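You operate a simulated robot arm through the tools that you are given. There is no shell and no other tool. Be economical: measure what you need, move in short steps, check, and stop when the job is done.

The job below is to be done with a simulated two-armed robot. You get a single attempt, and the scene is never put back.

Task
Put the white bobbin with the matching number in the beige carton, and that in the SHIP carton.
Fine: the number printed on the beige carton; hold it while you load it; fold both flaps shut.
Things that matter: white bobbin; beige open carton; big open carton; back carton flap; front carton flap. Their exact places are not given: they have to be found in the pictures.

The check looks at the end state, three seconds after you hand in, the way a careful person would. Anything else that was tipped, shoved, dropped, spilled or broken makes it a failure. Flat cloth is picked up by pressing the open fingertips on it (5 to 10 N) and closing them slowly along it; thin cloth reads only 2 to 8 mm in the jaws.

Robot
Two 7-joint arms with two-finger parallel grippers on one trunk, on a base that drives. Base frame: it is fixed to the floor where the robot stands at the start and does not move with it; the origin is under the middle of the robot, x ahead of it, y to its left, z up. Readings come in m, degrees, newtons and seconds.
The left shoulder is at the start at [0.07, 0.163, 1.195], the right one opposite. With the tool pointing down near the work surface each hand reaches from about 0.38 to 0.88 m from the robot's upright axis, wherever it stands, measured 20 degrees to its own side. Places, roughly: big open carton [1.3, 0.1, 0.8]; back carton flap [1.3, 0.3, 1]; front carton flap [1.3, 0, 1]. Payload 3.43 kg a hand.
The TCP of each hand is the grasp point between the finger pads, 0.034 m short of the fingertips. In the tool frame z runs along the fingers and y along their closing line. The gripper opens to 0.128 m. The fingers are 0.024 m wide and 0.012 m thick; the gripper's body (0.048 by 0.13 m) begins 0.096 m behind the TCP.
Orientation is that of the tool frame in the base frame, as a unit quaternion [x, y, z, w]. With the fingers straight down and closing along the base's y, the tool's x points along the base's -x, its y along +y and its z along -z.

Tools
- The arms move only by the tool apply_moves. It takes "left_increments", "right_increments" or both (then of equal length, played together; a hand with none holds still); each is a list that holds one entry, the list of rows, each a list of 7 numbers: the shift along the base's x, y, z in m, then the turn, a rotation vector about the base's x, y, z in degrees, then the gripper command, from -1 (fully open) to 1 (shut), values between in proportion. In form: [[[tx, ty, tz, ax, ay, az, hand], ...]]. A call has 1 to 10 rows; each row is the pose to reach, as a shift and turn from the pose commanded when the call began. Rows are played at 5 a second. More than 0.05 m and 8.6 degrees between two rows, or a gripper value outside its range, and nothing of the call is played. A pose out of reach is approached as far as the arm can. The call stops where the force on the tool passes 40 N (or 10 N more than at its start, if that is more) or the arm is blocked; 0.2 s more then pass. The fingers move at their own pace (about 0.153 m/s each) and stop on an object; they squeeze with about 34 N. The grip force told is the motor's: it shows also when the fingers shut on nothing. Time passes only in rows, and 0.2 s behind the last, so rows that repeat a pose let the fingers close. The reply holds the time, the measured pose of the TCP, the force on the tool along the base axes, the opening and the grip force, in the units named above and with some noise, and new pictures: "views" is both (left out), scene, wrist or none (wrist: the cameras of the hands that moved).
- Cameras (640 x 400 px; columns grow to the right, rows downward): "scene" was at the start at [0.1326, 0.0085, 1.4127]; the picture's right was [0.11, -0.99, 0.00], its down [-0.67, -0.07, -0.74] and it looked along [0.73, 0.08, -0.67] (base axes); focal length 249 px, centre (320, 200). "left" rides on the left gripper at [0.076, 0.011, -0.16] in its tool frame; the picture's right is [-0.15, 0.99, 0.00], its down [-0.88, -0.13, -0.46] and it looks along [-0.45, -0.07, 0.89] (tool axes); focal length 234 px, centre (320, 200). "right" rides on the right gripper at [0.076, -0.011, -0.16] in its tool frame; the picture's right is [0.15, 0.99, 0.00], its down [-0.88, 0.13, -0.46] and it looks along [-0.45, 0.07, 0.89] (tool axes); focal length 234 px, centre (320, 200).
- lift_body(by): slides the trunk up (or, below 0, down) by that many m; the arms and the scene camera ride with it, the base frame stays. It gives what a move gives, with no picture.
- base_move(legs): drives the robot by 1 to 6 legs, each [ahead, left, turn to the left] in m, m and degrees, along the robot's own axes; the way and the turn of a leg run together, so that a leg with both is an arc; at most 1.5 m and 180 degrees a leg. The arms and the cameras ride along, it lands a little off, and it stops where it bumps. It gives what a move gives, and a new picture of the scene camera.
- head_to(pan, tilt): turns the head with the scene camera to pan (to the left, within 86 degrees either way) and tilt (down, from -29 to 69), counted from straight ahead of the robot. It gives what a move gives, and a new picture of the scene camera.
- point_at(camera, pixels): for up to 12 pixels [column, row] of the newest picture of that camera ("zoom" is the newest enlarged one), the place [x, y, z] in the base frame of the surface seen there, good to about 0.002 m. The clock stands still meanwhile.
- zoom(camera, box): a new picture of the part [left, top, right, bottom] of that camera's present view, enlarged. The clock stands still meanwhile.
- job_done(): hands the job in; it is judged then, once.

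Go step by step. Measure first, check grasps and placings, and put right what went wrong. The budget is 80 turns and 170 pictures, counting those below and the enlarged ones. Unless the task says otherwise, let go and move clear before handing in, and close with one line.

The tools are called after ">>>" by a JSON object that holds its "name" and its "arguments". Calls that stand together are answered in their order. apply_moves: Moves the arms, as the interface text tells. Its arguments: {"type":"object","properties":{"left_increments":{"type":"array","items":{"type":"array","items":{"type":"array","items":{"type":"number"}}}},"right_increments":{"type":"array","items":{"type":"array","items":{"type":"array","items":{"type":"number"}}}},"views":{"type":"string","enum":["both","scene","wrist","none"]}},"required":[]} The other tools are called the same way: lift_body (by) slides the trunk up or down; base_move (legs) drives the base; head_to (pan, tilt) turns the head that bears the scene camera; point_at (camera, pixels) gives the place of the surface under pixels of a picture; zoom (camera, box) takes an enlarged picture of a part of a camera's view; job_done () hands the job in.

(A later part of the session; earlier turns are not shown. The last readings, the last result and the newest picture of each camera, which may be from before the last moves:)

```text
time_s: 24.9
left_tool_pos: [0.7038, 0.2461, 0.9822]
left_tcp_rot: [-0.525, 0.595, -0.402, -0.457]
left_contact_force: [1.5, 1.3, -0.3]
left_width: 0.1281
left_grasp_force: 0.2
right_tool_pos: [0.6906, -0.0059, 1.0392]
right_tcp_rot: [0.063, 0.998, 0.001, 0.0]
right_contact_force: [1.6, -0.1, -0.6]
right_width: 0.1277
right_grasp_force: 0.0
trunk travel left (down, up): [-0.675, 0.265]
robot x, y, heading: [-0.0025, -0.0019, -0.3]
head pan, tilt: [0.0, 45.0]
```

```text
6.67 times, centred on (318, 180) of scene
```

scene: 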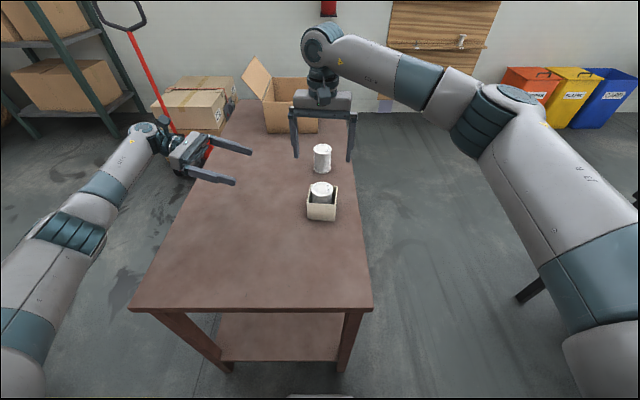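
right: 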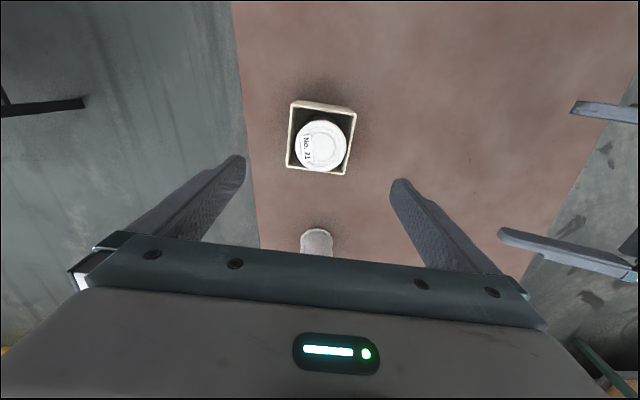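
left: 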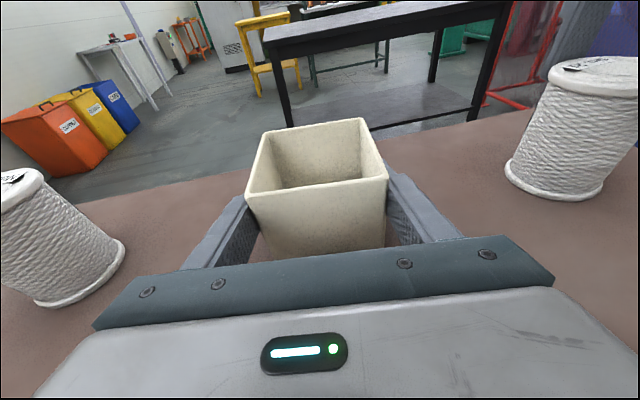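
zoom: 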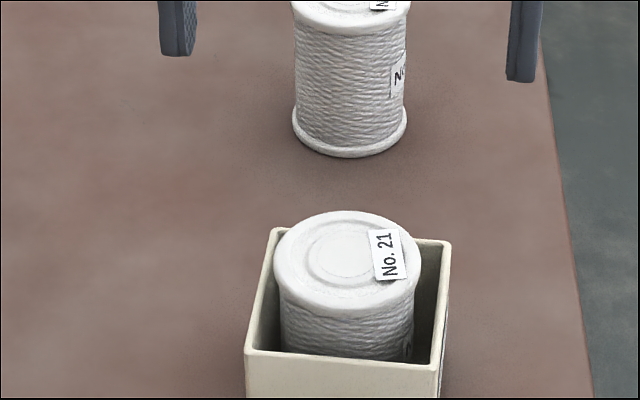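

Carton stands still between the open fingers. Lower the right hand and grip it across ±y.

>>> {"name": "apply_moves", "arguments": {"right_increments": [[[0, 0, -0.04, 0, 0, 0, -1], [0, 0, -0.08, 0, 0, 0, -1], [0, 0, -0.12, 0, 0, 0, -1], [0, 0, -0.15, 0, 0, 0, -1], [0, 0, -0.169, 0, 0, 0, -1], [0, 0, -0.169, 0, 0, 0, -0.5], [0, 0, -0.169, 0, 0, 0, -0.2], [0, 0, -0.169, 0, 0, 0, 0.4], [0, 0, -0.169, 0, 0, 0, 1], [0, 0, -0.169, 0, 0, 0, 1]]]}}

```text
time_s: 27.1
left_tool_pos: [0.7046, 0.2458, 0.9839]
left_tcp_rot: [-0.525, 0.595, -0.402, -0.457]
left_contact_force: [0.4, -0.7, -1.2]
left_width: 0.1278
left_grasp_force: 0.0
right_tool_pos: [0.6917, -0.0054, 0.8707]
right_tcp_rot: [0.063, 0.998, 0.0, 0.0]
right_contact_force: [0.0, -0.3, -1.2]
right_width: 0.0866
right_grasp_force: 34.4
trunk travel left (down, up): [-0.675, 0.265]
robot x, y, heading: [-0.0045, -0.0008, 0.0]
head pan, tilt: [0.0, 45.0]
```

scene: 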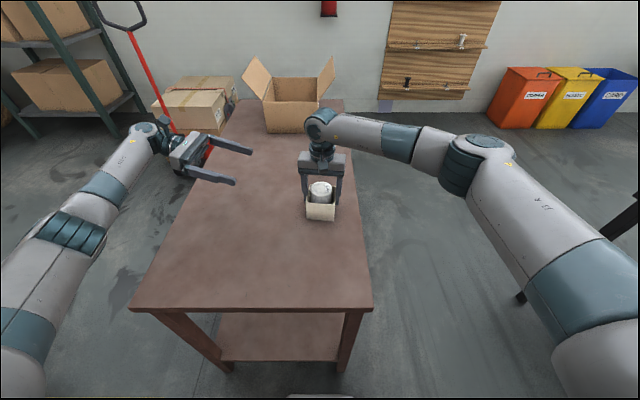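
right: 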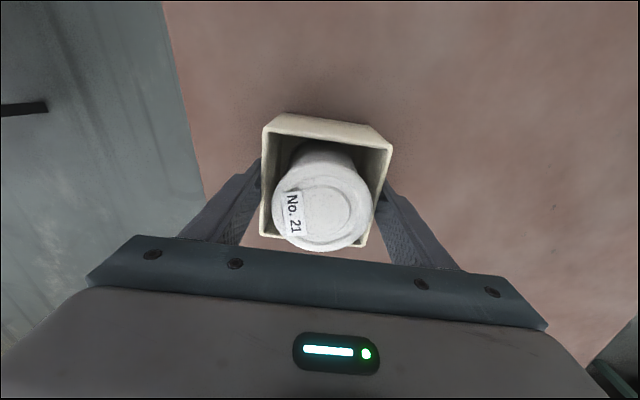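

Grip holds at 0.0866. Lift and draw the right hand back, and stand the left hand upright again.

>>> {"name": "apply_moves", "arguments": {"right_increments": [[[0, 0, 0.02, 0, 0, 0, 1], [0, 0, 0.05, 0, 0, 0, 1], [0, 0, 0.085, 0, 0, 0, 1], [0, 0, 0.12, 0, 0, 0, 1], [-0.02, -0.02, 0.15, 0, 0, 1.2, 1], [-0.04, -0.04, 0.18, 0, 0, 2.4, 1], [-0.06, -0.06, 0.21, 0, 0, 3.6, 1], [-0.08, -0.08, 0.235, 0, 0, 4.8, 1], [-0.1, -0.11, 0.26, 0, 0, 6, 1], [-0.12, -0.14, 0.28, 0, 0, 7.2, 1]]], "left_increments": [[[-0.015, 0, 0.017, 7.44, -0.94, 0, 0], [-0.03, 0, 0.034, 14.88, -1.88, 0, 0.5], [-0.045, 0, 0.051, 22.3, -2.8, 0, 1], [-0.06, 0, 0.068, 29.76, -3.75, 0, 1], [-0.075, 0, 0.085, 37.2, -4.7, 0, 1], [-0.09, 0, 0.102, 44.6, -5.6, 0, 1], [-0.105, 0, 0.119, 52.1, -6.6, 0, 1], [-0.12, 0, 0.136, 59.5, -7.5, 0, 1], [-0.135, 0, 0.153, 67, -8.4, 0, 1], [-0.15, 0, 0.17, 74.4, -9.4, 0, 1]]]}}

```text
time_s: 29.3
left_tool_pos: [0.5538, 0.2444, 1.1588]
left_tcp_rot: [-0.662, 0.75, 0.0, 0.002]
left_contact_force: [-1.7, 0.5, 0.7]
left_width: 0.0
left_grasp_force: 33.1
right_tool_pos: [0.5702, -0.1475, 1.1509]
right_tcp_rot: [0.001, 1.0, 0.001, 0.001]
right_contact_force: [-0.2, 0.3, -1.4]
right_width: 0.0869
right_grasp_force: 34.2
trunk travel left (down, up): [-0.675, 0.265]
robot x, y, heading: [-0.0012, 0.0004, 0.1]
head pan, tilt: [0.0, 45.0]
```

scene: 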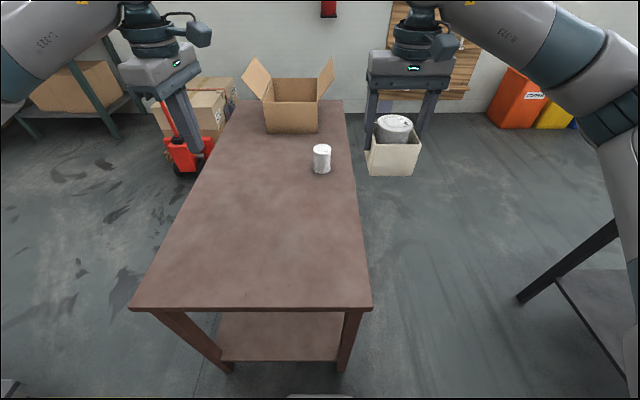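
right: 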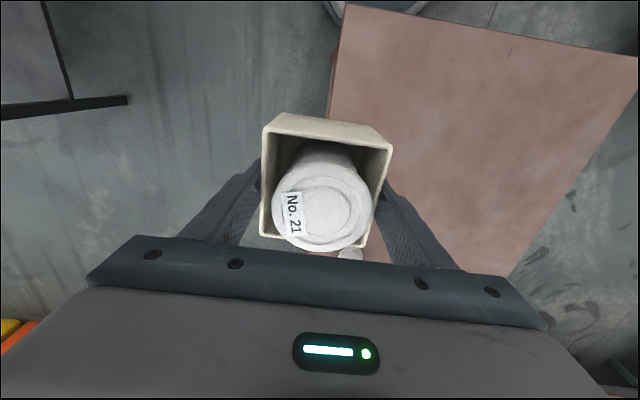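
left: 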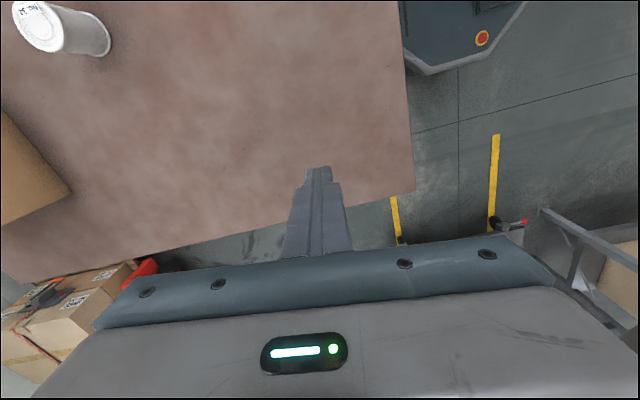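

Carton with bobbin held well above the table. Drive right, forward along the table, right again, then turn to face it.

>>> {"name": "base_move", "arguments": {"legs": [[0, -0.63, 0], [1.33, 0, 0]]}}

```text
time_s: 39.0
left_tool_pos: [1.8833, -0.385, 1.1555]
left_tcp_rot: [-0.66, 0.751, 0.0, -0.001]
left_contact_force: [0.1, 0.2, -0.8]
left_width: 0.0001
left_grasp_force: 33.4
right_tool_pos: [1.8981, -0.7776, 1.1496]
right_tcp_rot: [0.003, 1.0, 0.001, 0.0]
right_contact_force: [0.2, -0.4, -1.2]
right_width: 0.087
right_grasp_force: 34.1
trunk travel left (down, up): [-0.675, 0.265]
robot x, y, heading: [1.3218, -0.6295, -0.5]
head pan, tilt: [0.0, 45.0]
```

scene: 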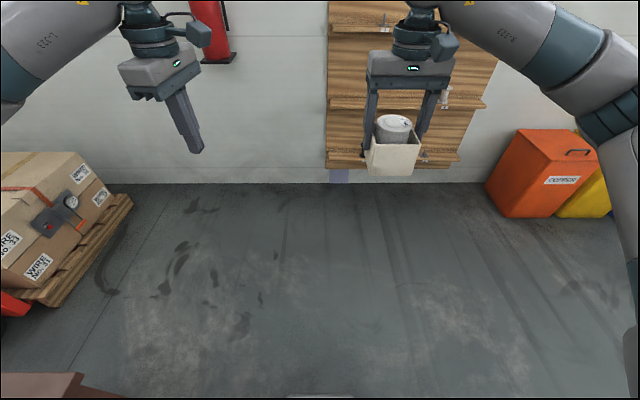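

Clear so far. Step right 0.3 m and turn left 90° to face the SHIP carton.

>>> {"name": "base_move", "arguments": {"legs": [[0, -0.3, 0], [0, 0, 90]]}}

```text
time_s: 45.0
left_tool_pos: [1.0583, -0.3807, 1.1553]
left_tcp_rot: [0.999, -0.046, -0.001, 0.0]
left_contact_force: [0.4, -0.1, 0.3]
left_width: 0.0001
left_grasp_force: 33.6
right_tool_pos: [1.449, -0.3503, 1.1508]
right_tcp_rot: [0.719, -0.695, 0.0, 0.001]
right_contact_force: [0.5, 0.7, -1.1]
right_width: 0.0866
right_grasp_force: 34.1
trunk travel left (down, up): [-0.675, 0.265]
robot x, y, heading: [1.3246, -0.9258, 91.8]
head pan, tilt: [0.0, 45.0]
```

scene: 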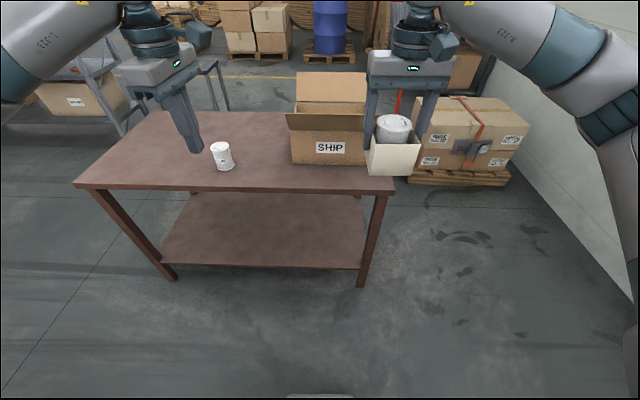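

SHIP label at (330,147) confirmed; robot faces it. Raise hands a little, then approach.

>>> {"name": "apply_moves", "arguments": {"right_increments": [[[0, 0, 0.03, 0, 0, 0, 1], [0, 0, 0.06, 0, 0, 0, 1]]], "left_increments": [[[-0.04, 0, 0.02, 0, 0, 0, 1], [-0.08, 0, 0.04, 0, 0, 0, 1]]], "views": "none"}}

>>> {"name": "base_move", "arguments": {"legs": [[0, 0, -1.8], [0.38, 0, 0]]}}

```text
time_s: 45.6
left_tool_pos: [0.9776, -0.3835, 1.1975]
left_tcp_rot: [0.999, -0.046, 0.001, -0.001]
left_contact_force: [-0.1, 0.0, 0.4]
left_width: 0.0
left_grasp_force: 32.9
right_tool_pos: [1.4493, -0.3537, 1.21]
right_tcp_rot: [0.72, -0.694, 0.0, -0.001]
right_contact_force: [-0.7, 0.9, -1.4]
right_width: 0.087
right_grasp_force: 33.9
trunk travel left (down, up): [-0.675, 0.265]
robot x, y, heading: [1.3244, -0.9288, 91.9]
head pan, tilt: [0.0, 45.0]
```

```text
time_s: 48.3
left_tool_pos: [0.9979, 0.0064, 1.1971]
left_tcp_rot: [0.998, -0.062, 0.001, -0.001]
left_contact_force: [-0.1, 1.2, 0.1]
left_width: 0.0003
left_grasp_force: 33.1
right_tool_pos: [1.4696, 0.0201, 1.2088]
right_tcp_rot: [-0.707, 0.707, 0.001, 0.0]
right_contact_force: [1.0, 0.1, -1.4]
right_width: 0.0866
right_grasp_force: 34.2
trunk travel left (down, up): [-0.675, 0.265]
robot x, y, heading: [1.3238, -0.5531, 90.1]
head pan, tilt: [0.0, 45.0]
```

scene: 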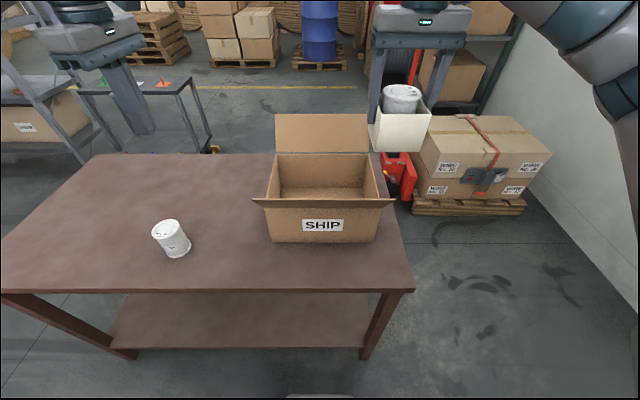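

Right hand is next to the carton, high. Move over its middle and lower part-way.

>>> {"name": "apply_moves", "arguments": {"right_increments": [[[-0.0355, 0.026, 0, 0, 0, 0, 1], [-0.071, 0.052, 0, 0, 0, 0, 1], [-0.1065, 0.078, 0, 0, 0, 0, 1], [-0.142, 0.105, 0, 0, 0, 0, 1], [-0.142, 0.105, -0.04, 0, 0, 0, 1], [-0.142, 0.105, -0.08, 0, 0, 0, 1], [-0.142, 0.105, -0.12, 0, 0, 0, 1], [-0.142, 0.105, -0.16, 0, 0, 0, 1], [-0.142, 0.105, -0.2, 0, 0, 0, 1], [-0.142, 0.105, -0.23, 0, 0, 0, 1]]]}}

```text
time_s: 50.5
left_tool_pos: [0.9978, 0.0073, 1.1962]
left_tcp_rot: [0.998, -0.063, 0.0, 0.0]
left_contact_force: [0.3, -0.8, -0.2]
left_width: 0.0
left_grasp_force: 33.0
right_tool_pos: [1.3262, 0.1249, 0.9794]
right_tcp_rot: [0.707, -0.707, 0.0, 0.001]
right_contact_force: [0.0, 0.0, -2.4]
right_width: 0.0869
right_grasp_force: 34.0
trunk travel left (down, up): [-0.675, 0.265]
robot x, y, heading: [1.3221, -0.5521, 90.2]
head pan, tilt: [0.0, 45.0]
```

scene: 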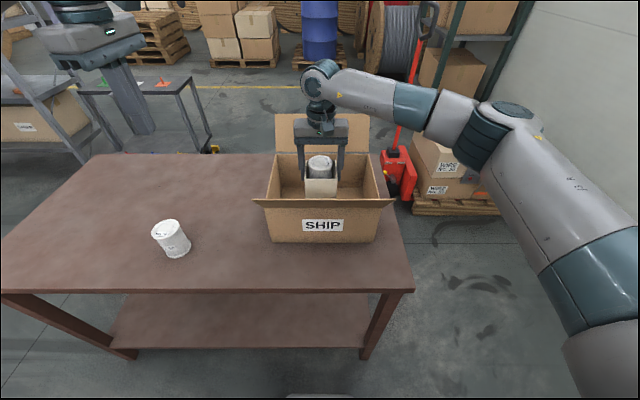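
right: 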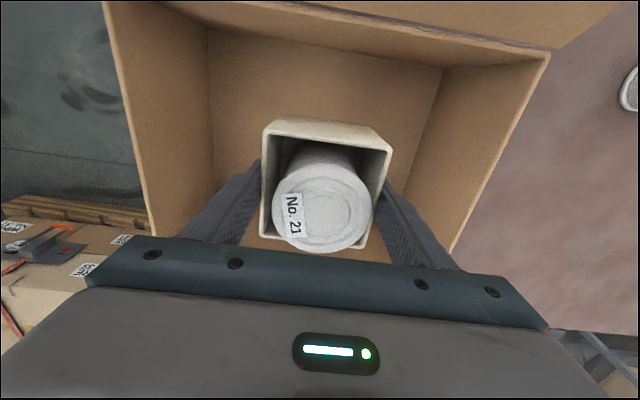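

It fits with room all around. Lower to the floor of the carton.

>>> {"name": "apply_moves", "arguments": {"right_increments": [[[0, 0, -0.03, 0, 0, 0, 1], [0, 0, -0.06, 0, 0, 0, 1], [0, 0, -0.085, 0, 0, 0, 1], [0, 0, -0.096, 0, 0, 0, 1], [0, 0, -0.1, 0, 0, 0, 1], [0, 0, -0.103, 0, 0, 0, 1]]], "views": "scene"}}

```text
time_s: 51.9
left_tool_pos: [0.9978, 0.0076, 1.1958]
left_tcp_rot: [0.998, -0.064, 0.0, 0.0]
left_contact_force: [0.4, 0.4, -0.4]
left_width: 0.0
left_grasp_force: 33.0
right_tool_pos: [1.3261, 0.1267, 0.8773]
right_tcp_rot: [-0.707, 0.707, 0.0, -0.001]
right_contact_force: [0.1, -0.4, -2.0]
right_width: 0.0867
right_grasp_force: 33.5
trunk travel left (down, up): [-0.675, 0.265]
robot x, y, heading: [1.3234, -0.5497, 90.0]
head pan, tilt: [0.0, 45.0]
```

scene: 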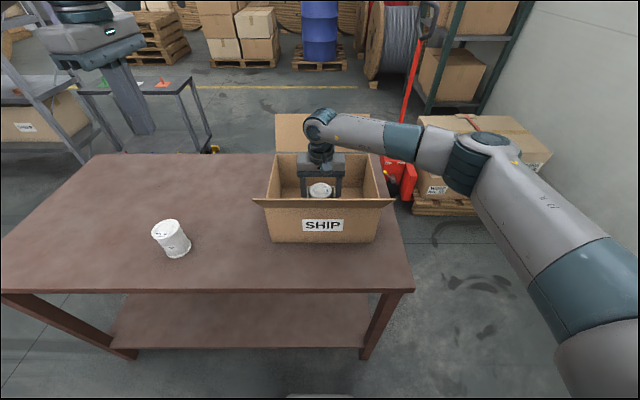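

No contact yet; go down a few mm more.

>>> {"name": "apply_moves", "arguments": {"right_increments": [[[0, 0, -0.002, 0, 0, 0, 1], [0, 0, -0.003, 0, 0, 0, 1], [0, 0, -0.004, 0, 0, 0, 1]]], "views": "none"}}

```text
time_s: 52.7
left_tool_pos: [0.9976, 0.0045, 1.1976]
left_tcp_rot: [0.998, -0.063, 0.0, -0.001]
left_contact_force: [0.4, -0.7, 0.9]
left_width: 0.0
left_grasp_force: 32.1
right_tool_pos: [1.3258, 0.1249, 0.8757]
right_tcp_rot: [0.707, -0.707, -0.003, -0.002]
right_contact_force: [-0.1, 3.1, 26.2]
right_width: 0.0869
right_grasp_force: 33.9
trunk travel left (down, up): [-0.675, 0.265]
robot x, y, heading: [1.3247, -0.5519, 90.1]
head pan, tilt: [0.0, 45.0]
```

Seated (26 N up). Ease 1 mm up, open, and rise straight out.

>>> {"name": "apply_moves", "arguments": {"right_increments": [[[0, 0, 0.002, 0, 0, 0, 1], [0, 0, 0.002, 0, 0, 0, 0], [0, 0, 0.002, 0, 0, 0, -0.7], [0, 0, 0.002, 0, 0, 0, -0.7], [0, 0, 0.04, 0, 0, 0, -0.7], [0, 0, 0.085, 0, 0, 0, -0.7], [0, 0, 0.13, 0, 0, 0, -0.7], [0, 0, 0.175, 0, 0, 0, -0.7], [0, 0, 0.22, 0, 0, 0, 0], [0, 0, 0.26, 0, 0, 0, 1]]]}}

```text
time_s: 54.9
left_tool_pos: [0.9975, 0.0046, 1.1969]
left_tcp_rot: [0.998, -0.062, -0.001, 0.0]
left_contact_force: [-1.0, -1.3, 0.8]
left_width: 0.0
left_grasp_force: 33.1
right_tool_pos: [1.3277, 0.1234, 1.1318]
right_tcp_rot: [0.707, -0.707, 0.0, 0.0]
right_contact_force: [0.5, -0.1, 0.7]
right_width: 0.0
right_grasp_force: 33.2
trunk travel left (down, up): [-0.675, 0.265]
robot x, y, heading: [1.3194, -0.5492, 90.0]
head pan, tilt: [0.0, 45.0]
```

scene: 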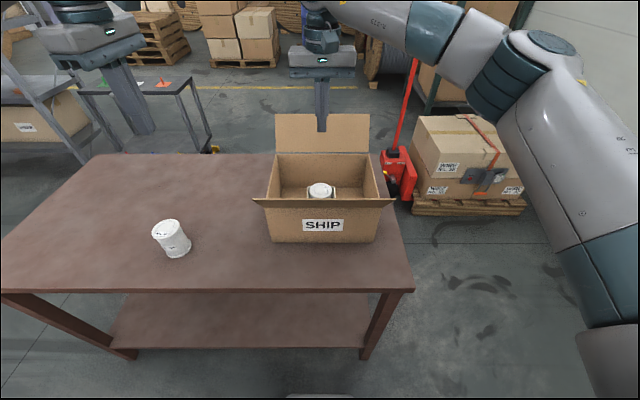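
right: 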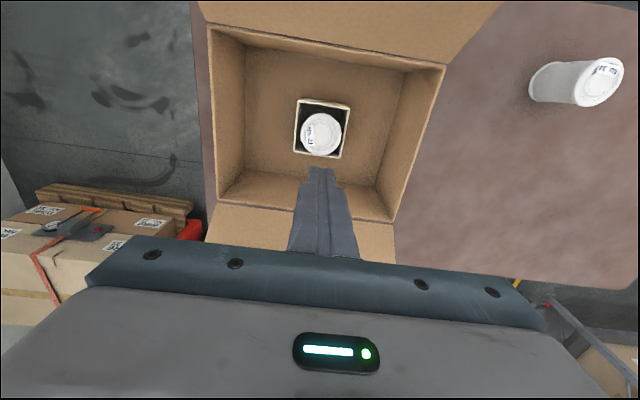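

Beige carton with bobbin stands inside. To reach behind the back flap I edge 5 cm closer, then move the closed right fingers over and behind it.

>>> {"name": "base_move", "arguments": {"legs": [[0.05, 0, 0]]}}

>>> {"name": "zoom", "arguments": {"camera": "scene", "box": [230, 80, 422, 200]}}

```text
time_s: 55.8
left_tool_pos: [0.9977, 0.0523, 1.1991]
left_tcp_rot: [0.998, -0.063, 0.0, -0.002]
left_contact_force: [-0.7, -0.1, 0.2]
left_width: 0.0
left_grasp_force: 33.5
right_tool_pos: [1.3281, 0.171, 1.1351]
right_tcp_rot: [-0.707, 0.707, 0.001, 0.001]
right_contact_force: [0.6, 0.0, 1.0]
right_width: 0.0
right_grasp_force: 33.2
trunk travel left (down, up): [-0.675, 0.265]
robot x, y, heading: [1.323, -0.5036, 89.8]
head pan, tilt: [0.0, 45.0]
```

scene: 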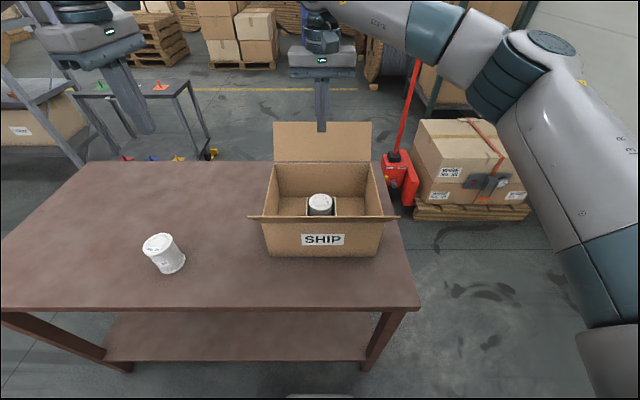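

```text
3.33 times, centred on (326, 140) of scene
```

zoom: 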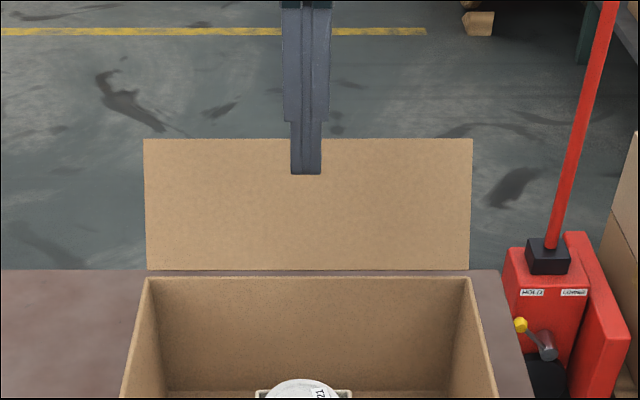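

Check flap geometry precisely from here.

>>> {"name": "point_at", "arguments": {"camera": "zoom", "pixels": [[220, 142], [400, 142], [220, 265], [400, 265], [220, 283], [400, 283], [230, 200]]}}

>>> {"name": "point_at", "arguments": {"camera": "scene", "pixels": [[322, 217], [260, 217], [390, 217], [285, 214], [322, 226], [267, 255], [380, 255]]}}

```text
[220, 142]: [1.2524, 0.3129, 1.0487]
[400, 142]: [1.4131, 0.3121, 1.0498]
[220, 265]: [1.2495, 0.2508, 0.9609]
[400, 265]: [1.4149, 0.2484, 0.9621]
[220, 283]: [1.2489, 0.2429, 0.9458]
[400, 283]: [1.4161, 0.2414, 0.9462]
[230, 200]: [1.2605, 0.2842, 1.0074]
```

```text
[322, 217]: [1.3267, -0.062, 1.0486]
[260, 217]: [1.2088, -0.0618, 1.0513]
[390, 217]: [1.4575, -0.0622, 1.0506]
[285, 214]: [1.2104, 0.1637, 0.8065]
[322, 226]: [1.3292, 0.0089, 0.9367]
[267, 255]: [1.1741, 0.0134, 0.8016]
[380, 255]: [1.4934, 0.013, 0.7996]
```

Geometry confirmed. Move over and behind the back flap.

>>> {"name": "apply_moves", "arguments": {"right_increments": [[[0, 0.035, 0.01, 0, 0, 0, 1], [0, 0.07, 0.01, 0, 0, 0, 1], [0, 0.105, 0.01, 0, 0, 0, 1], [0, 0.14, 0.01, 0, 0, 0, 1], [0, 0.175, 0.01, 0, 0, 0, 1], [0, 0.205, 0.01, 0, 0, 0, 1], [0, 0.205, -0.03, 0, 0, 0, 1], [0, 0.205, -0.07, 0, 0, 0, 1], [0, 0.205, -0.09, 0, 0, 0, 1]]]}}

```text
time_s: 57.8
left_tool_pos: [0.9962, 0.0549, 1.1965]
left_tcp_rot: [0.998, -0.063, 0.0, 0.0]
left_contact_force: [0.3, 0.7, -0.6]
left_width: 0.0
left_grasp_force: 32.7
right_tool_pos: [1.3668, 0.305, 1.0504]
right_tcp_rot: [-0.707, 0.708, 0.001, 0.0]
right_contact_force: [0.5, 0.1, -0.3]
right_width: 0.0
right_grasp_force: 32.8
right hand out of reach, approached as far as the arm can: row 3, 4, 5, 6, 7, 8, 9
trunk travel left (down, up): [-0.675, 0.265]
robot x, y, heading: [1.3228, -0.5067, 90.1]
head pan, tilt: [0.0, 45.0]
```

scene: 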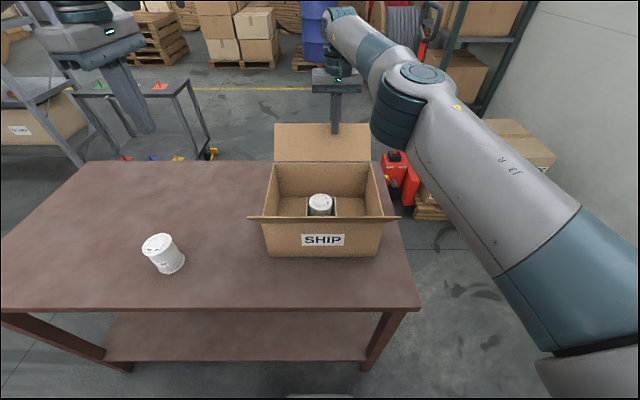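
right: 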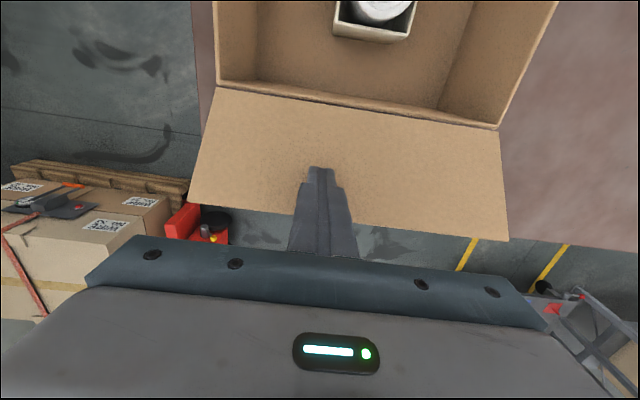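

The arm falls short (stopped at y 0.305, finger still inside the flap). I retract up and back, then turn the robot so the right shoulder is nearer.

>>> {"name": "apply_moves", "arguments": {"right_increments": [[[0, 0, 0.03, 0, 0, 0, 1], [0, -0.02, 0.06, 0, 0, 0, 1], [0, -0.06, 0.09, 0, 0, 0, 1], [0, -0.1, 0.11, 0, 0, 0, 1], [0, -0.14, 0.13, 0, 0, 0, 1], [0, -0.18, 0.14, 0, 0, 0, 1], [0, -0.22, 0.15, 0, 0, 0, 1], [0, -0.26, 0.15, 0, 0, 0, 1], [0, -0.3, 0.15, 0, 0, 0, 1]]], "views": "none"}}

>>> {"name": "zoom", "arguments": {"camera": "scene", "box": [230, 80, 422, 200]}}

```text
time_s: 59.8
left_tool_pos: [0.999, 0.0539, 1.1974]
left_tcp_rot: [0.998, -0.062, 0.0, -0.001]
left_contact_force: [-0.3, -0.3, 0.7]
left_width: 0.0003
left_grasp_force: 32.6
right_tool_pos: [1.3636, 0.004, 1.2015]
right_tcp_rot: [-0.707, 0.707, 0.0, 0.0]
right_contact_force: [0.0, 0.3, -0.2]
right_width: 0.0
right_grasp_force: 32.8
right hand out of reach, approached as far as the arm can: row 1
trunk travel left (down, up): [-0.675, 0.265]
robot x, y, heading: [1.3206, -0.504, 90.1]
head pan, tilt: [0.0, 45.0]
```

```text
3.33 times, centred on (326, 140) of scene
```

zoom: 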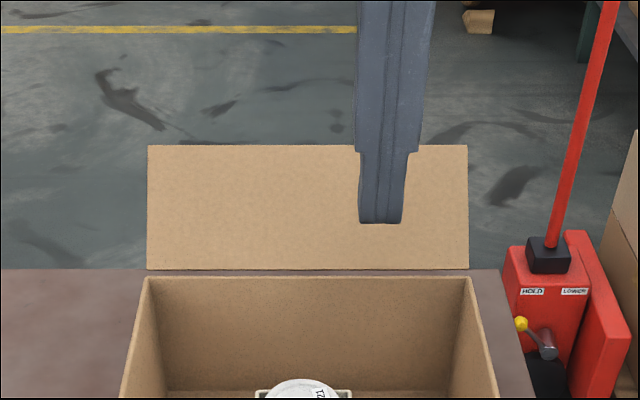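

Flap still stands open. Turn the robot 40° left and re-place it at about (1.25, -0.505).

>>> {"name": "base_move", "arguments": {"legs": [[-0.05, 0, 0], [0, 0, 40], [0.0825, 0.022, 0]]}}

>>> {"name": "head_to", "arguments": {"pan": -38, "tilt": 42}}

```text
time_s: 63.4
left_tool_pos: [0.6413, -0.296, 1.197]
left_tcp_rot: [0.957, 0.289, 0.0, -0.001]
left_contact_force: [-0.2, 0.2, -0.9]
left_width: 0.0
left_grasp_force: 32.9
right_tool_pos: [0.9518, -0.0938, 1.2012]
right_tcp_rot: [0.909, -0.417, 0.0, 0.001]
right_contact_force: [-0.1, -0.1, 0.8]
right_width: 0.0001
right_grasp_force: 33.0
trunk travel left (down, up): [-0.675, 0.265]
robot x, y, heading: [1.2523, -0.5025, 130.8]
head pan, tilt: [0.0, 45.0]
```

scene: 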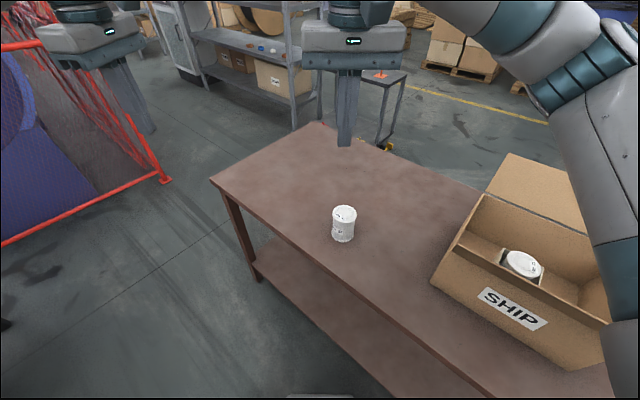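

```text
time_s: 64.4
left_tool_pos: [0.6417, -0.2959, 1.1973]
left_tcp_rot: [0.957, 0.289, 0.0, -0.001]
left_contact_force: [-0.9, 0.4, -0.1]
left_width: 0.0001
left_grasp_force: 33.2
right_tool_pos: [0.9524, -0.0948, 1.2009]
right_tcp_rot: [0.909, -0.416, 0.0, 0.0]
right_contact_force: [0.8, -0.2, -0.8]
right_width: 0.0001
right_grasp_force: 33.4
trunk travel left (down, up): [-0.675, 0.265]
robot x, y, heading: [1.2515, -0.5052, 130.9]
head pan, tilt: [-38.0, 42.0]
```

scene: 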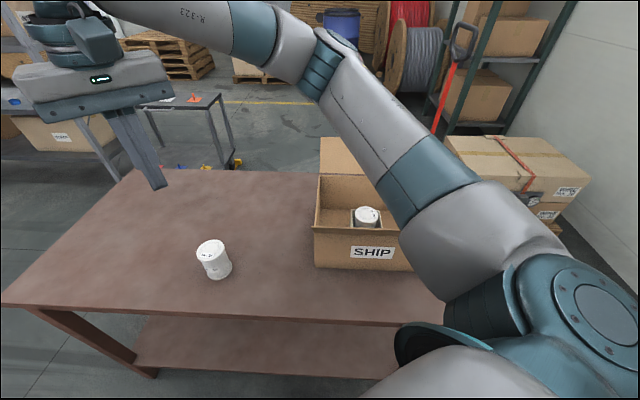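

Right arm must swing over to behind the back flap at height; turn its yaw back by -40.8° on the way.

>>> {"name": "apply_moves", "arguments": {"right_increments": [[[0.02, 0.035, 0, 0, 0, -5, 1], [0.04, 0.07, 0, 0, 0, -10, 1], [0.06, 0.105, 0, 0, 0, -15, 1], [0.085, 0.14, 0, 0, 0, -20, 1], [0.11, 0.18, 0, 0, 0, -25, 1], [0.14, 0.215, 0, 0, 0, -30, 1], [0.165, 0.25, 0, 0, 0, -35, 1], [0.19, 0.29, 0, 0, 0, -40.8, 1]]], "views": "scene"}}

```text
time_s: 66.2
left_tool_pos: [0.6412, -0.2947, 1.1968]
left_tcp_rot: [0.957, 0.289, 0.0, -0.001]
left_contact_force: [-0.8, 0.2, 0.3]
left_width: 0.0
left_grasp_force: 32.7
right_tool_pos: [1.1431, 0.1989, 1.1988]
right_tcp_rot: [-0.706, 0.708, 0.001, 0.0]
right_contact_force: [-0.1, 0.2, -0.2]
right_width: 0.0
right_grasp_force: 33.4
trunk travel left (down, up): [-0.675, 0.265]
robot x, y, heading: [1.2547, -0.5069, 130.8]
head pan, tilt: [-38.0, 42.0]
```

scene: 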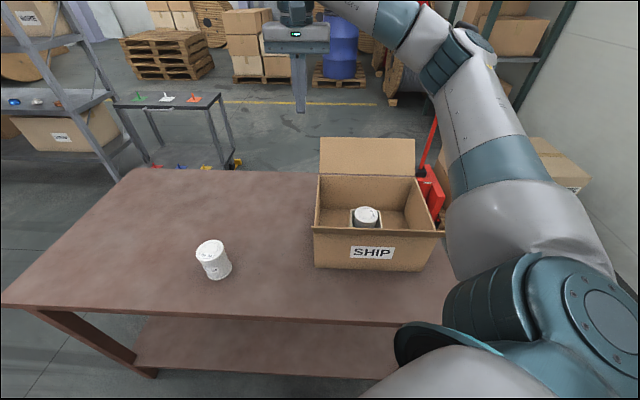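

Continue to behind the flap, staying high.

>>> {"name": "apply_moves", "arguments": {"right_increments": [[[0.015, 0.04, 0, 0, 0, 0, 1], [0.035, 0.08, 0, 0, 0, 0, 1], [0.06, 0.12, 0, 0, 0, 0, 1], [0.095, 0.15, 0, 0, 0, 0, 1], [0.13, 0.172, 0, 0, 0, 0, 1], [0.16, 0.182, 0, 0, 0, 0, 1], [0.182, 0.184, 0, 0, 0, 0, 1]]], "views": "scene"}}

```text
time_s: 67.8
left_tool_pos: [0.6425, -0.2955, 1.1983]
left_tcp_rot: [0.957, 0.289, 0.0, -0.001]
left_contact_force: [0.3, -0.3, 1.0]
left_width: 0.0
left_grasp_force: 32.7
right_tool_pos: [1.3255, 0.3801, 1.2013]
right_tcp_rot: [-0.707, 0.707, 0.001, -0.001]
right_contact_force: [-0.1, -0.7, 0.7]
right_width: 0.0
right_grasp_force: 33.2
trunk travel left (down, up): [-0.675, 0.265]
robot x, y, heading: [1.2526, -0.5043, 131.1]
head pan, tilt: [-38.0, 42.0]
```

scene: 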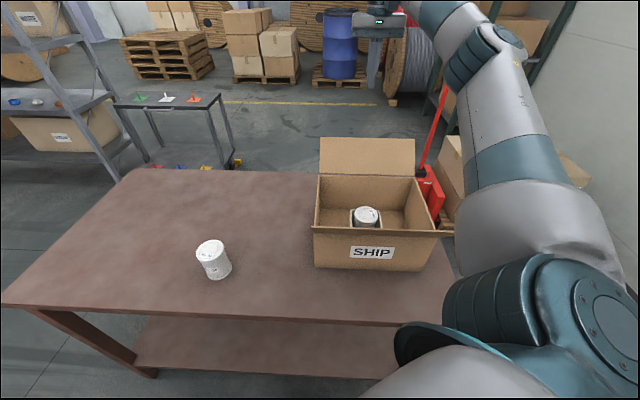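

Reached y 0.38. Lower behind the flap.

>>> {"name": "apply_moves", "arguments": {"right_increments": [[[0, 0, -0.035, 0, 0, 0, 1], [0, 0, -0.07, 0, 0, 0, 1], [0, 0, -0.105, 0, 0, 0, 1], [0, 0, -0.14, 0, 0, 0, 1], [0, 0, -0.165, 0, 0, 0, 1]]]}}

```text
time_s: 69.0
left_tool_pos: [0.6416, -0.2946, 1.1974]
left_tcp_rot: [0.957, 0.289, 0.0, 0.0]
left_contact_force: [-0.1, -0.9, 0.8]
left_width: 0.0
left_grasp_force: 32.5
right_tool_pos: [1.3257, 0.3811, 1.0358]
right_tcp_rot: [-0.707, 0.707, 0.0, 0.0]
right_contact_force: [-0.1, -0.7, -0.6]
right_width: 0.0001
right_grasp_force: 32.4
trunk travel left (down, up): [-0.675, 0.265]
robot x, y, heading: [1.2522, -0.5052, 130.9]
head pan, tilt: [-38.0, 42.0]
```

scene: 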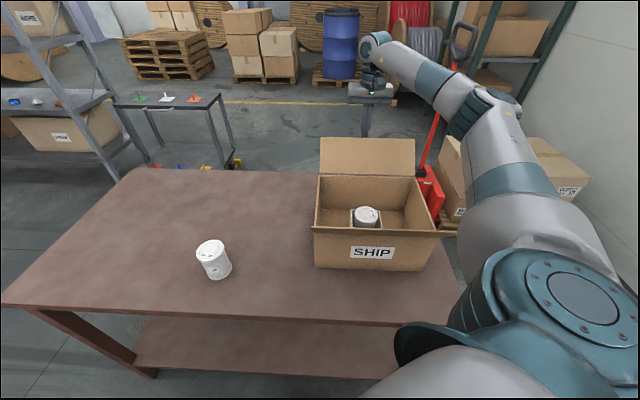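
right: 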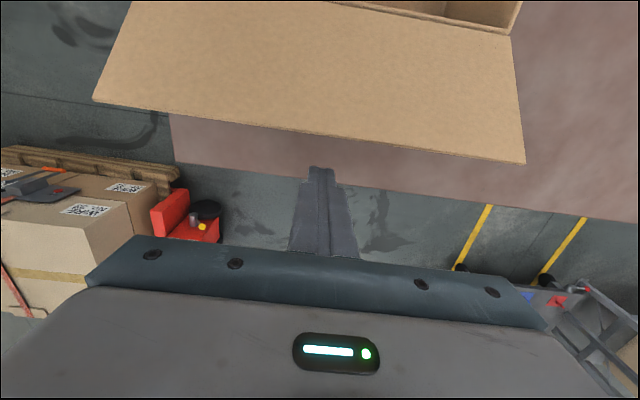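

The finger is behind the flap. Pull it toward the robot past upright.

>>> {"name": "apply_moves", "arguments": {"right_increments": [[[0, -0.036, 0, 0, 0, 0, 1], [0, -0.071, 0.005, 0, 0, 0, 1], [0, -0.101, 0.018, 0, 0, 0, 1], [0, -0.127, 0.03, 0, 0, 0, 1], [0, -0.145, 0.033, 0, 0, 0, 1], [0, -0.158, 0.031, 0, 0, 0, 1], [0, -0.172, 0.025, 0, 0, 0, 1], [0, -0.185, 0.017, 0, 0, 0, 1]]]}}

```text
time_s: 69.6
left_tool_pos: [0.6422, -0.2959, 1.1978]
left_tcp_rot: [0.957, 0.289, 0.0, -0.001]
left_contact_force: [0.3, -0.5, 0.4]
left_width: 0.0
left_grasp_force: 32.7
right_tool_pos: [1.326, 0.3181, 1.049]
right_tcp_rot: [-0.705, 0.709, 0.011, 0.002]
right_contact_force: [5.5, 5.0, 9.3]
right_width: 0.0002
right_grasp_force: 33.0
trunk travel left (down, up): [-0.675, 0.265]
robot x, y, heading: [1.2551, -0.5068, 130.9]
head pan, tilt: [-38.0, 42.0]
stopped in row 3 (right hand): the force on the tool passed its limit (the readings are from after the stop); the commanded pose is now the measured one
```

scene: 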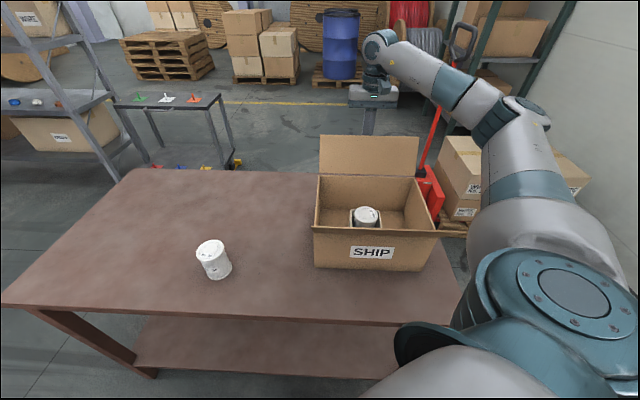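
right: 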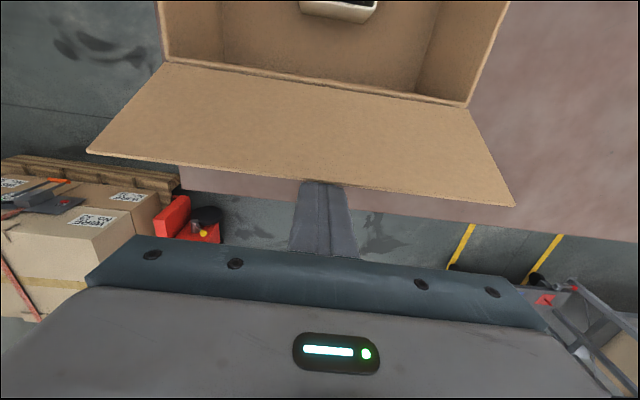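

The contact stop was from speed; the flap moved slightly and the carton did not. Push on more slowly.

>>> {"name": "apply_moves", "arguments": {"right_increments": [[[0, -0.006, 0, 0, 0, 0, 1], [0, -0.012, 0, 0, 0, 0, 1], [0, -0.018, 0.002, 0, 0, 0, 1], [0, -0.025, 0.004, 0, 0, 0, 1], [0, -0.032, 0.007, 0, 0, 0, 1], [0, -0.039, 0.01, 0, 0, 0, 1], [0, -0.046, 0.013, 0, 0, 0, 1], [0, -0.053, 0.016, 0, 0, 0, 1], [0, -0.06, 0.018, 0, 0, 0, 1], [0, -0.067, 0.02, 0, 0, 0, 1]]]}}

```text
time_s: 70.2
left_tool_pos: [0.642, -0.2945, 1.1968]
left_tcp_rot: [0.957, 0.289, 0.0, -0.001]
left_contact_force: [0.0, -0.5, -0.4]
left_width: 0.0
left_grasp_force: 33.8
right_tool_pos: [1.3241, 0.3111, 1.0523]
right_tcp_rot: [-0.704, 0.71, 0.015, 0.003]
right_contact_force: [2.5, 7.3, 15.5]
right_width: 0.0
right_grasp_force: 33.0
trunk travel left (down, up): [-0.675, 0.265]
robot x, y, heading: [1.2516, -0.5048, 130.9]
head pan, tilt: [-38.0, 42.0]
stopped in row 2 (right hand): the force on the tool passed its limit (the readings are from after the stop); the commanded pose is now the measured one
```

scene: 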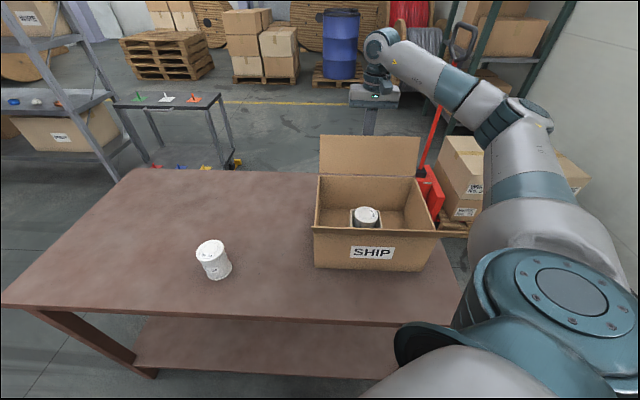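
right: 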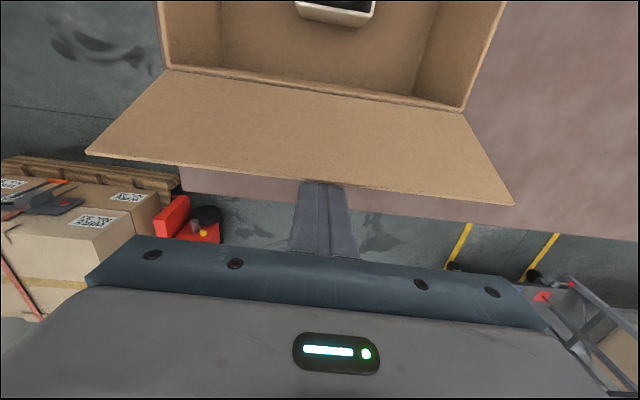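

The tool feels mostly upward force (15 N), so the flap's edge may be catching under the finger's step. Look closer.

>>> {"name": "zoom", "arguments": {"camera": "right", "box": [240, 130, 400, 230]}}

>>> {"name": "zoom", "arguments": {"camera": "scene", "box": [300, 20, 460, 120]}}

>>> {"name": "point_at", "arguments": {"camera": "right", "pixels": [[290, 181], [360, 187], [290, 175], [200, 100], [280, 120], [320, 186], [320, 200]]}}

```text
4.00 times, centred on (320, 180) of right
```

zoom: 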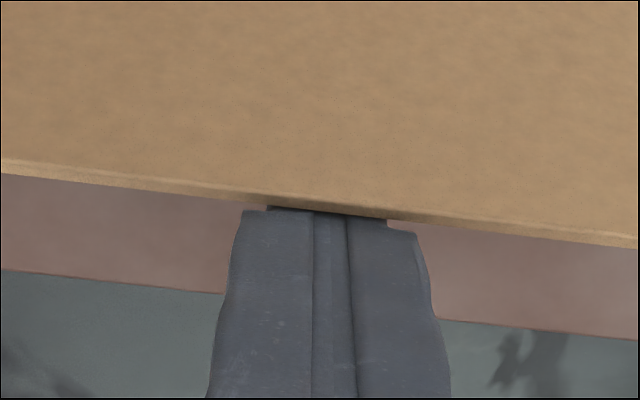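

```text
4.00 times, centred on (380, 70) of scene
```

zoom: 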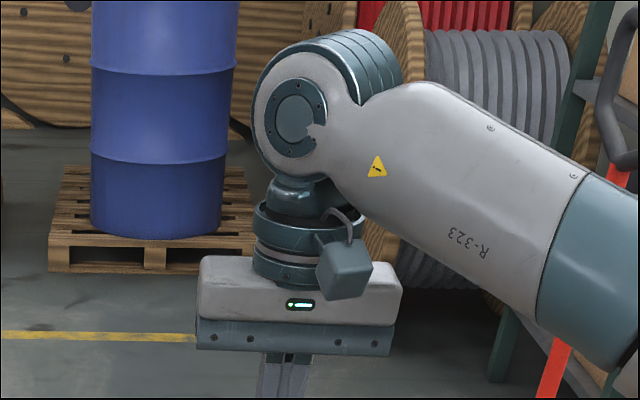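

```text
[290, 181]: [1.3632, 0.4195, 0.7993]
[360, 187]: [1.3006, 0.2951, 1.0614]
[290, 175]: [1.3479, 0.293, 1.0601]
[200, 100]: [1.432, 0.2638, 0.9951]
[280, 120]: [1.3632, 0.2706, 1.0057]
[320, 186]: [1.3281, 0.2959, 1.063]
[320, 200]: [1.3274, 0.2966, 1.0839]
```

The flap did turn (edge now y 0.295, z 1.061, about 25° outward); its edge rubs up along the finger. Follow the edge's arc upward, slowly.

>>> {"name": "apply_moves", "arguments": {"right_increments": [[[0, 0, 0.003, 0, 0, 0, 1], [0, -0.0048, 0.006, 0, 0, 0, 1], [0, -0.0097, 0.008, 0, 0, 0, 1], [0, -0.0148, 0.0098, 0, 0, 0, 1], [0, -0.0199, 0.0113, 0, 0, 0, 1], [0, -0.025, 0.0125, 0, 0, 0, 1], [0, -0.0302, 0.0136, 0, 0, 0, 1], [0, -0.0354, 0.0144, 0, 0, 0, 1], [0, -0.0407, 0.0149, 0, 0, 0, 1], [0, -0.0513, 0.0154, 0, 0, 0, 1]]]}}

```text
time_s: 72.4
left_tool_pos: [0.6418, -0.2953, 1.1955]
left_tcp_rot: [0.957, 0.289, 0.0, -0.001]
left_contact_force: [0.3, -1.0, 0.8]
left_width: 0.0
left_grasp_force: 32.6
right_tool_pos: [1.3249, 0.2582, 1.0657]
right_tcp_rot: [-0.704, 0.71, 0.013, 0.003]
right_contact_force: [1.0, 0.2, 0.1]
right_width: 0.0002
right_grasp_force: 32.8
trunk travel left (down, up): [-0.675, 0.265]
robot x, y, heading: [1.2496, -0.5049, 130.8]
head pan, tilt: [-38.0, 42.0]
```

scene: 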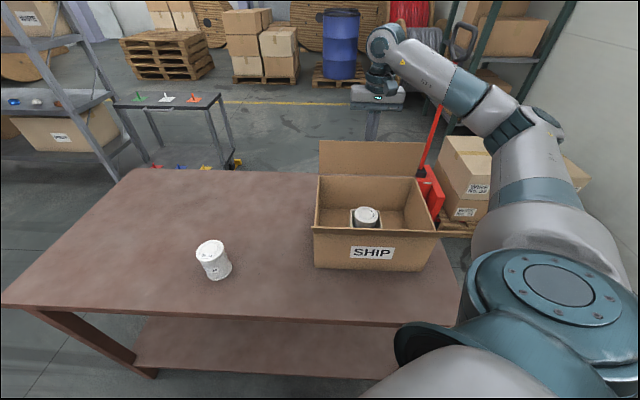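
right: 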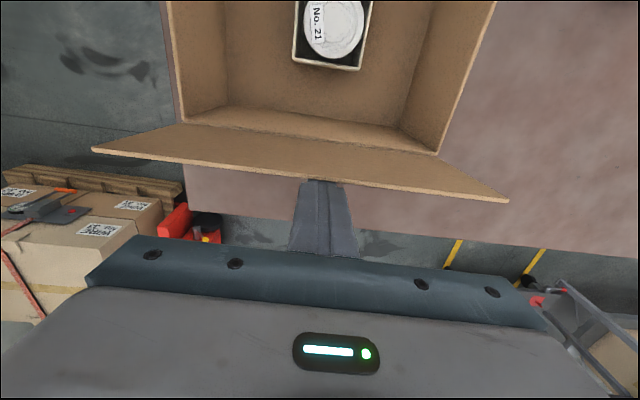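

The flap is upright and free of force. Continue folding it inward along the arc.

>>> {"name": "apply_moves", "arguments": {"right_increments": [[[0, -0.007, 0.002, 0, 0, 0, 1], [0, -0.0142, 0.001, 0, 0, 0, 1], [0, -0.0212, -0.001, 0, 0, 0, 1], [0, -0.028, -0.0034, 0, 0, 0, 1], [0, -0.0345, -0.006, 0, 0, 0, 1], [0, -0.041, -0.0088, 0, 0, 0, 1], [0, -0.0465, -0.0125, 0, 0, 0, 1], [0, -0.052, -0.0163, 0, 0, 0, 1], [0, -0.057, -0.021, 0, 0, 0, 1], [0, -0.0615, -0.0258, 0, 0, 0, 1]]]}}

```text
time_s: 74.6
left_tool_pos: [0.6416, -0.2948, 1.1967]
left_tcp_rot: [0.958, 0.288, -0.001, 0.0]
left_contact_force: [-0.3, -0.3, 0.0]
left_width: 0.0001
left_grasp_force: 33.4
right_tool_pos: [1.3241, 0.1979, 1.0397]
right_tcp_rot: [-0.704, 0.71, 0.014, 0.002]
right_contact_force: [0.3, 0.0, 1.0]
right_width: 0.0
right_grasp_force: 33.0
trunk travel left (down, up): [-0.675, 0.265]
robot x, y, heading: [1.2552, -0.5122, 130.8]
head pan, tilt: [-38.0, 42.0]
```

scene: 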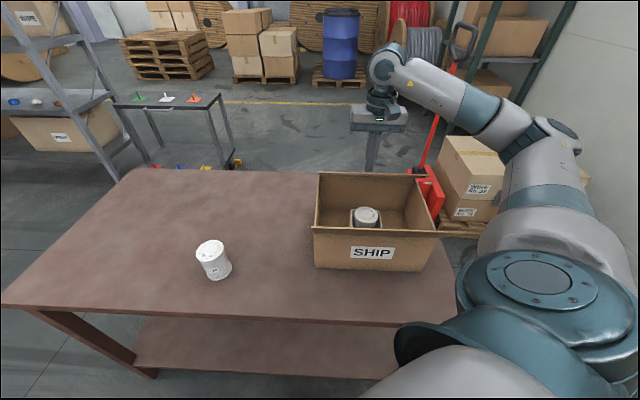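
right: 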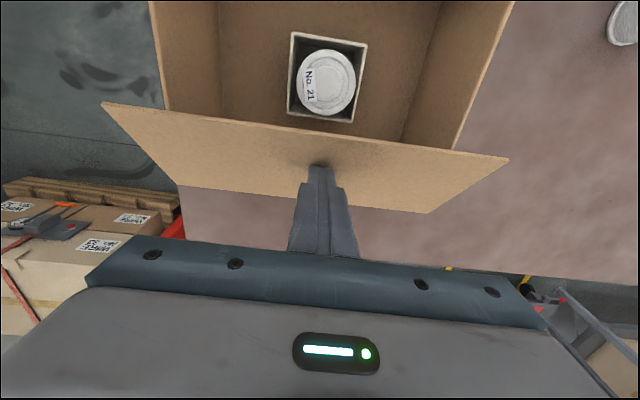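

Flap leans inward ~50°. Continue pressing it down along the arc.

>>> {"name": "apply_moves", "arguments": {"right_increments": [[[0, -0.005, -0.005, 0, 0, 0, 1], [0, -0.009, -0.01, 0, 0, 0, 1], [0, -0.013, -0.015, 0, 0, 0, 1], [0, -0.017, -0.021, 0, 0, 0, 1], [0, -0.02, -0.027, 0, 0, 0, 1], [0, -0.022, -0.032, 0, 0, 0, 1], [0, -0.024, -0.037, 0, 0, 0, 1], [0, -0.025, -0.041, 0, 0, 0, 1], [0, -0.026, -0.045, 0, 0, 0, 1]]]}}

```text
time_s: 76.6
left_tool_pos: [0.6415, -0.2936, 1.197]
left_tcp_rot: [0.957, 0.289, 0.001, 0.0]
left_contact_force: [0.0, -0.5, -0.3]
left_width: 0.0
left_grasp_force: 33.6
right_tool_pos: [1.324, 0.1716, 0.995]
right_tcp_rot: [-0.705, 0.71, 0.013, 0.003]
right_contact_force: [0.6, -0.4, -0.6]
right_width: 0.0
right_grasp_force: 32.7
trunk travel left (down, up): [-0.675, 0.265]
robot x, y, heading: [1.252, -0.5042, 130.8]
head pan, tilt: [-38.0, 42.0]
```

scene: 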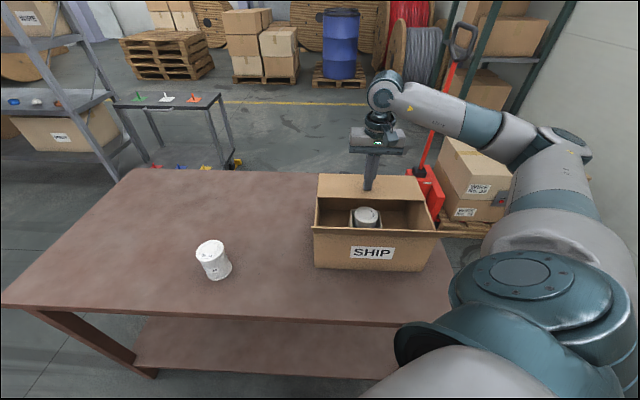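
right: 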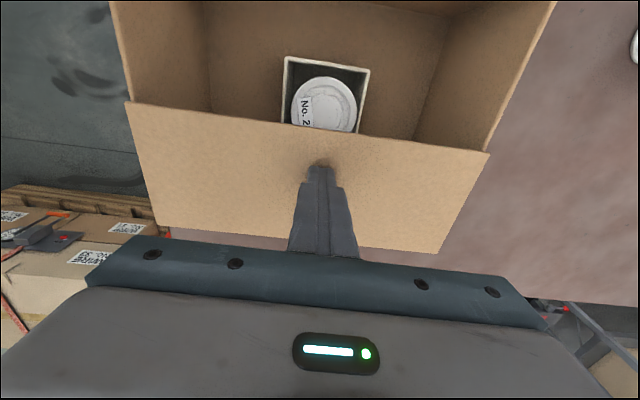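

Back flap almost flat. Measure its edge and press the last millimetres.

>>> {"name": "apply_moves", "arguments": {"right_increments": [[[0, -0.002, -0.003, 0, 0, 0, 1], [0, -0.004, -0.006, 0, 0, 0, 1], [0, -0.006, -0.008, 0, 0, 0, 1]]], "views": "wrist"}}

>>> {"name": "point_at", "arguments": {"camera": "right", "pixels": [[200, 115], [250, 122], [400, 145], [450, 151], [200, 200], [400, 225]]}}

```text
time_s: 77.4
left_tool_pos: [0.6421, -0.2942, 1.1974]
left_tcp_rot: [0.957, 0.29, 0.001, -0.002]
left_contact_force: [0.1, -0.3, -0.6]
left_width: 0.0
left_grasp_force: 32.8
right_tool_pos: [1.3235, 0.1682, 0.9883]
right_tcp_rot: [-0.703, 0.711, 0.016, 0.002]
right_contact_force: [0.4, 14.0, 22.6]
right_width: 0.0
right_grasp_force: 33.0
trunk travel left (down, up): [-0.675, 0.265]
robot x, y, heading: [1.254, -0.5015, 131.1]
head pan, tilt: [-38.0, 42.0]
```

right: 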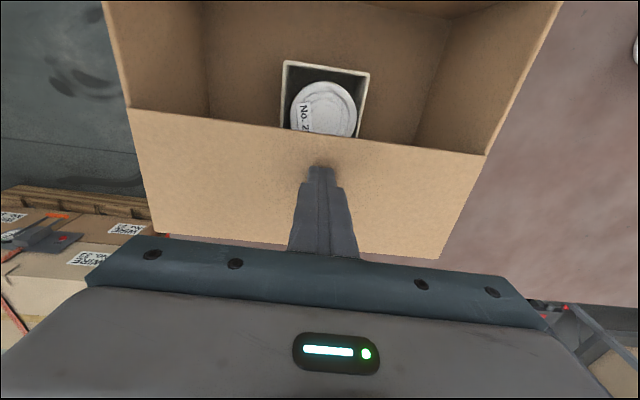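

```text
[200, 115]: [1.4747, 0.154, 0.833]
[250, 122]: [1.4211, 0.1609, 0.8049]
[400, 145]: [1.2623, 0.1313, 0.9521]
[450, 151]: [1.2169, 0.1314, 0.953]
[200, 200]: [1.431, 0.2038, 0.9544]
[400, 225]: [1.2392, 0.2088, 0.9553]
```

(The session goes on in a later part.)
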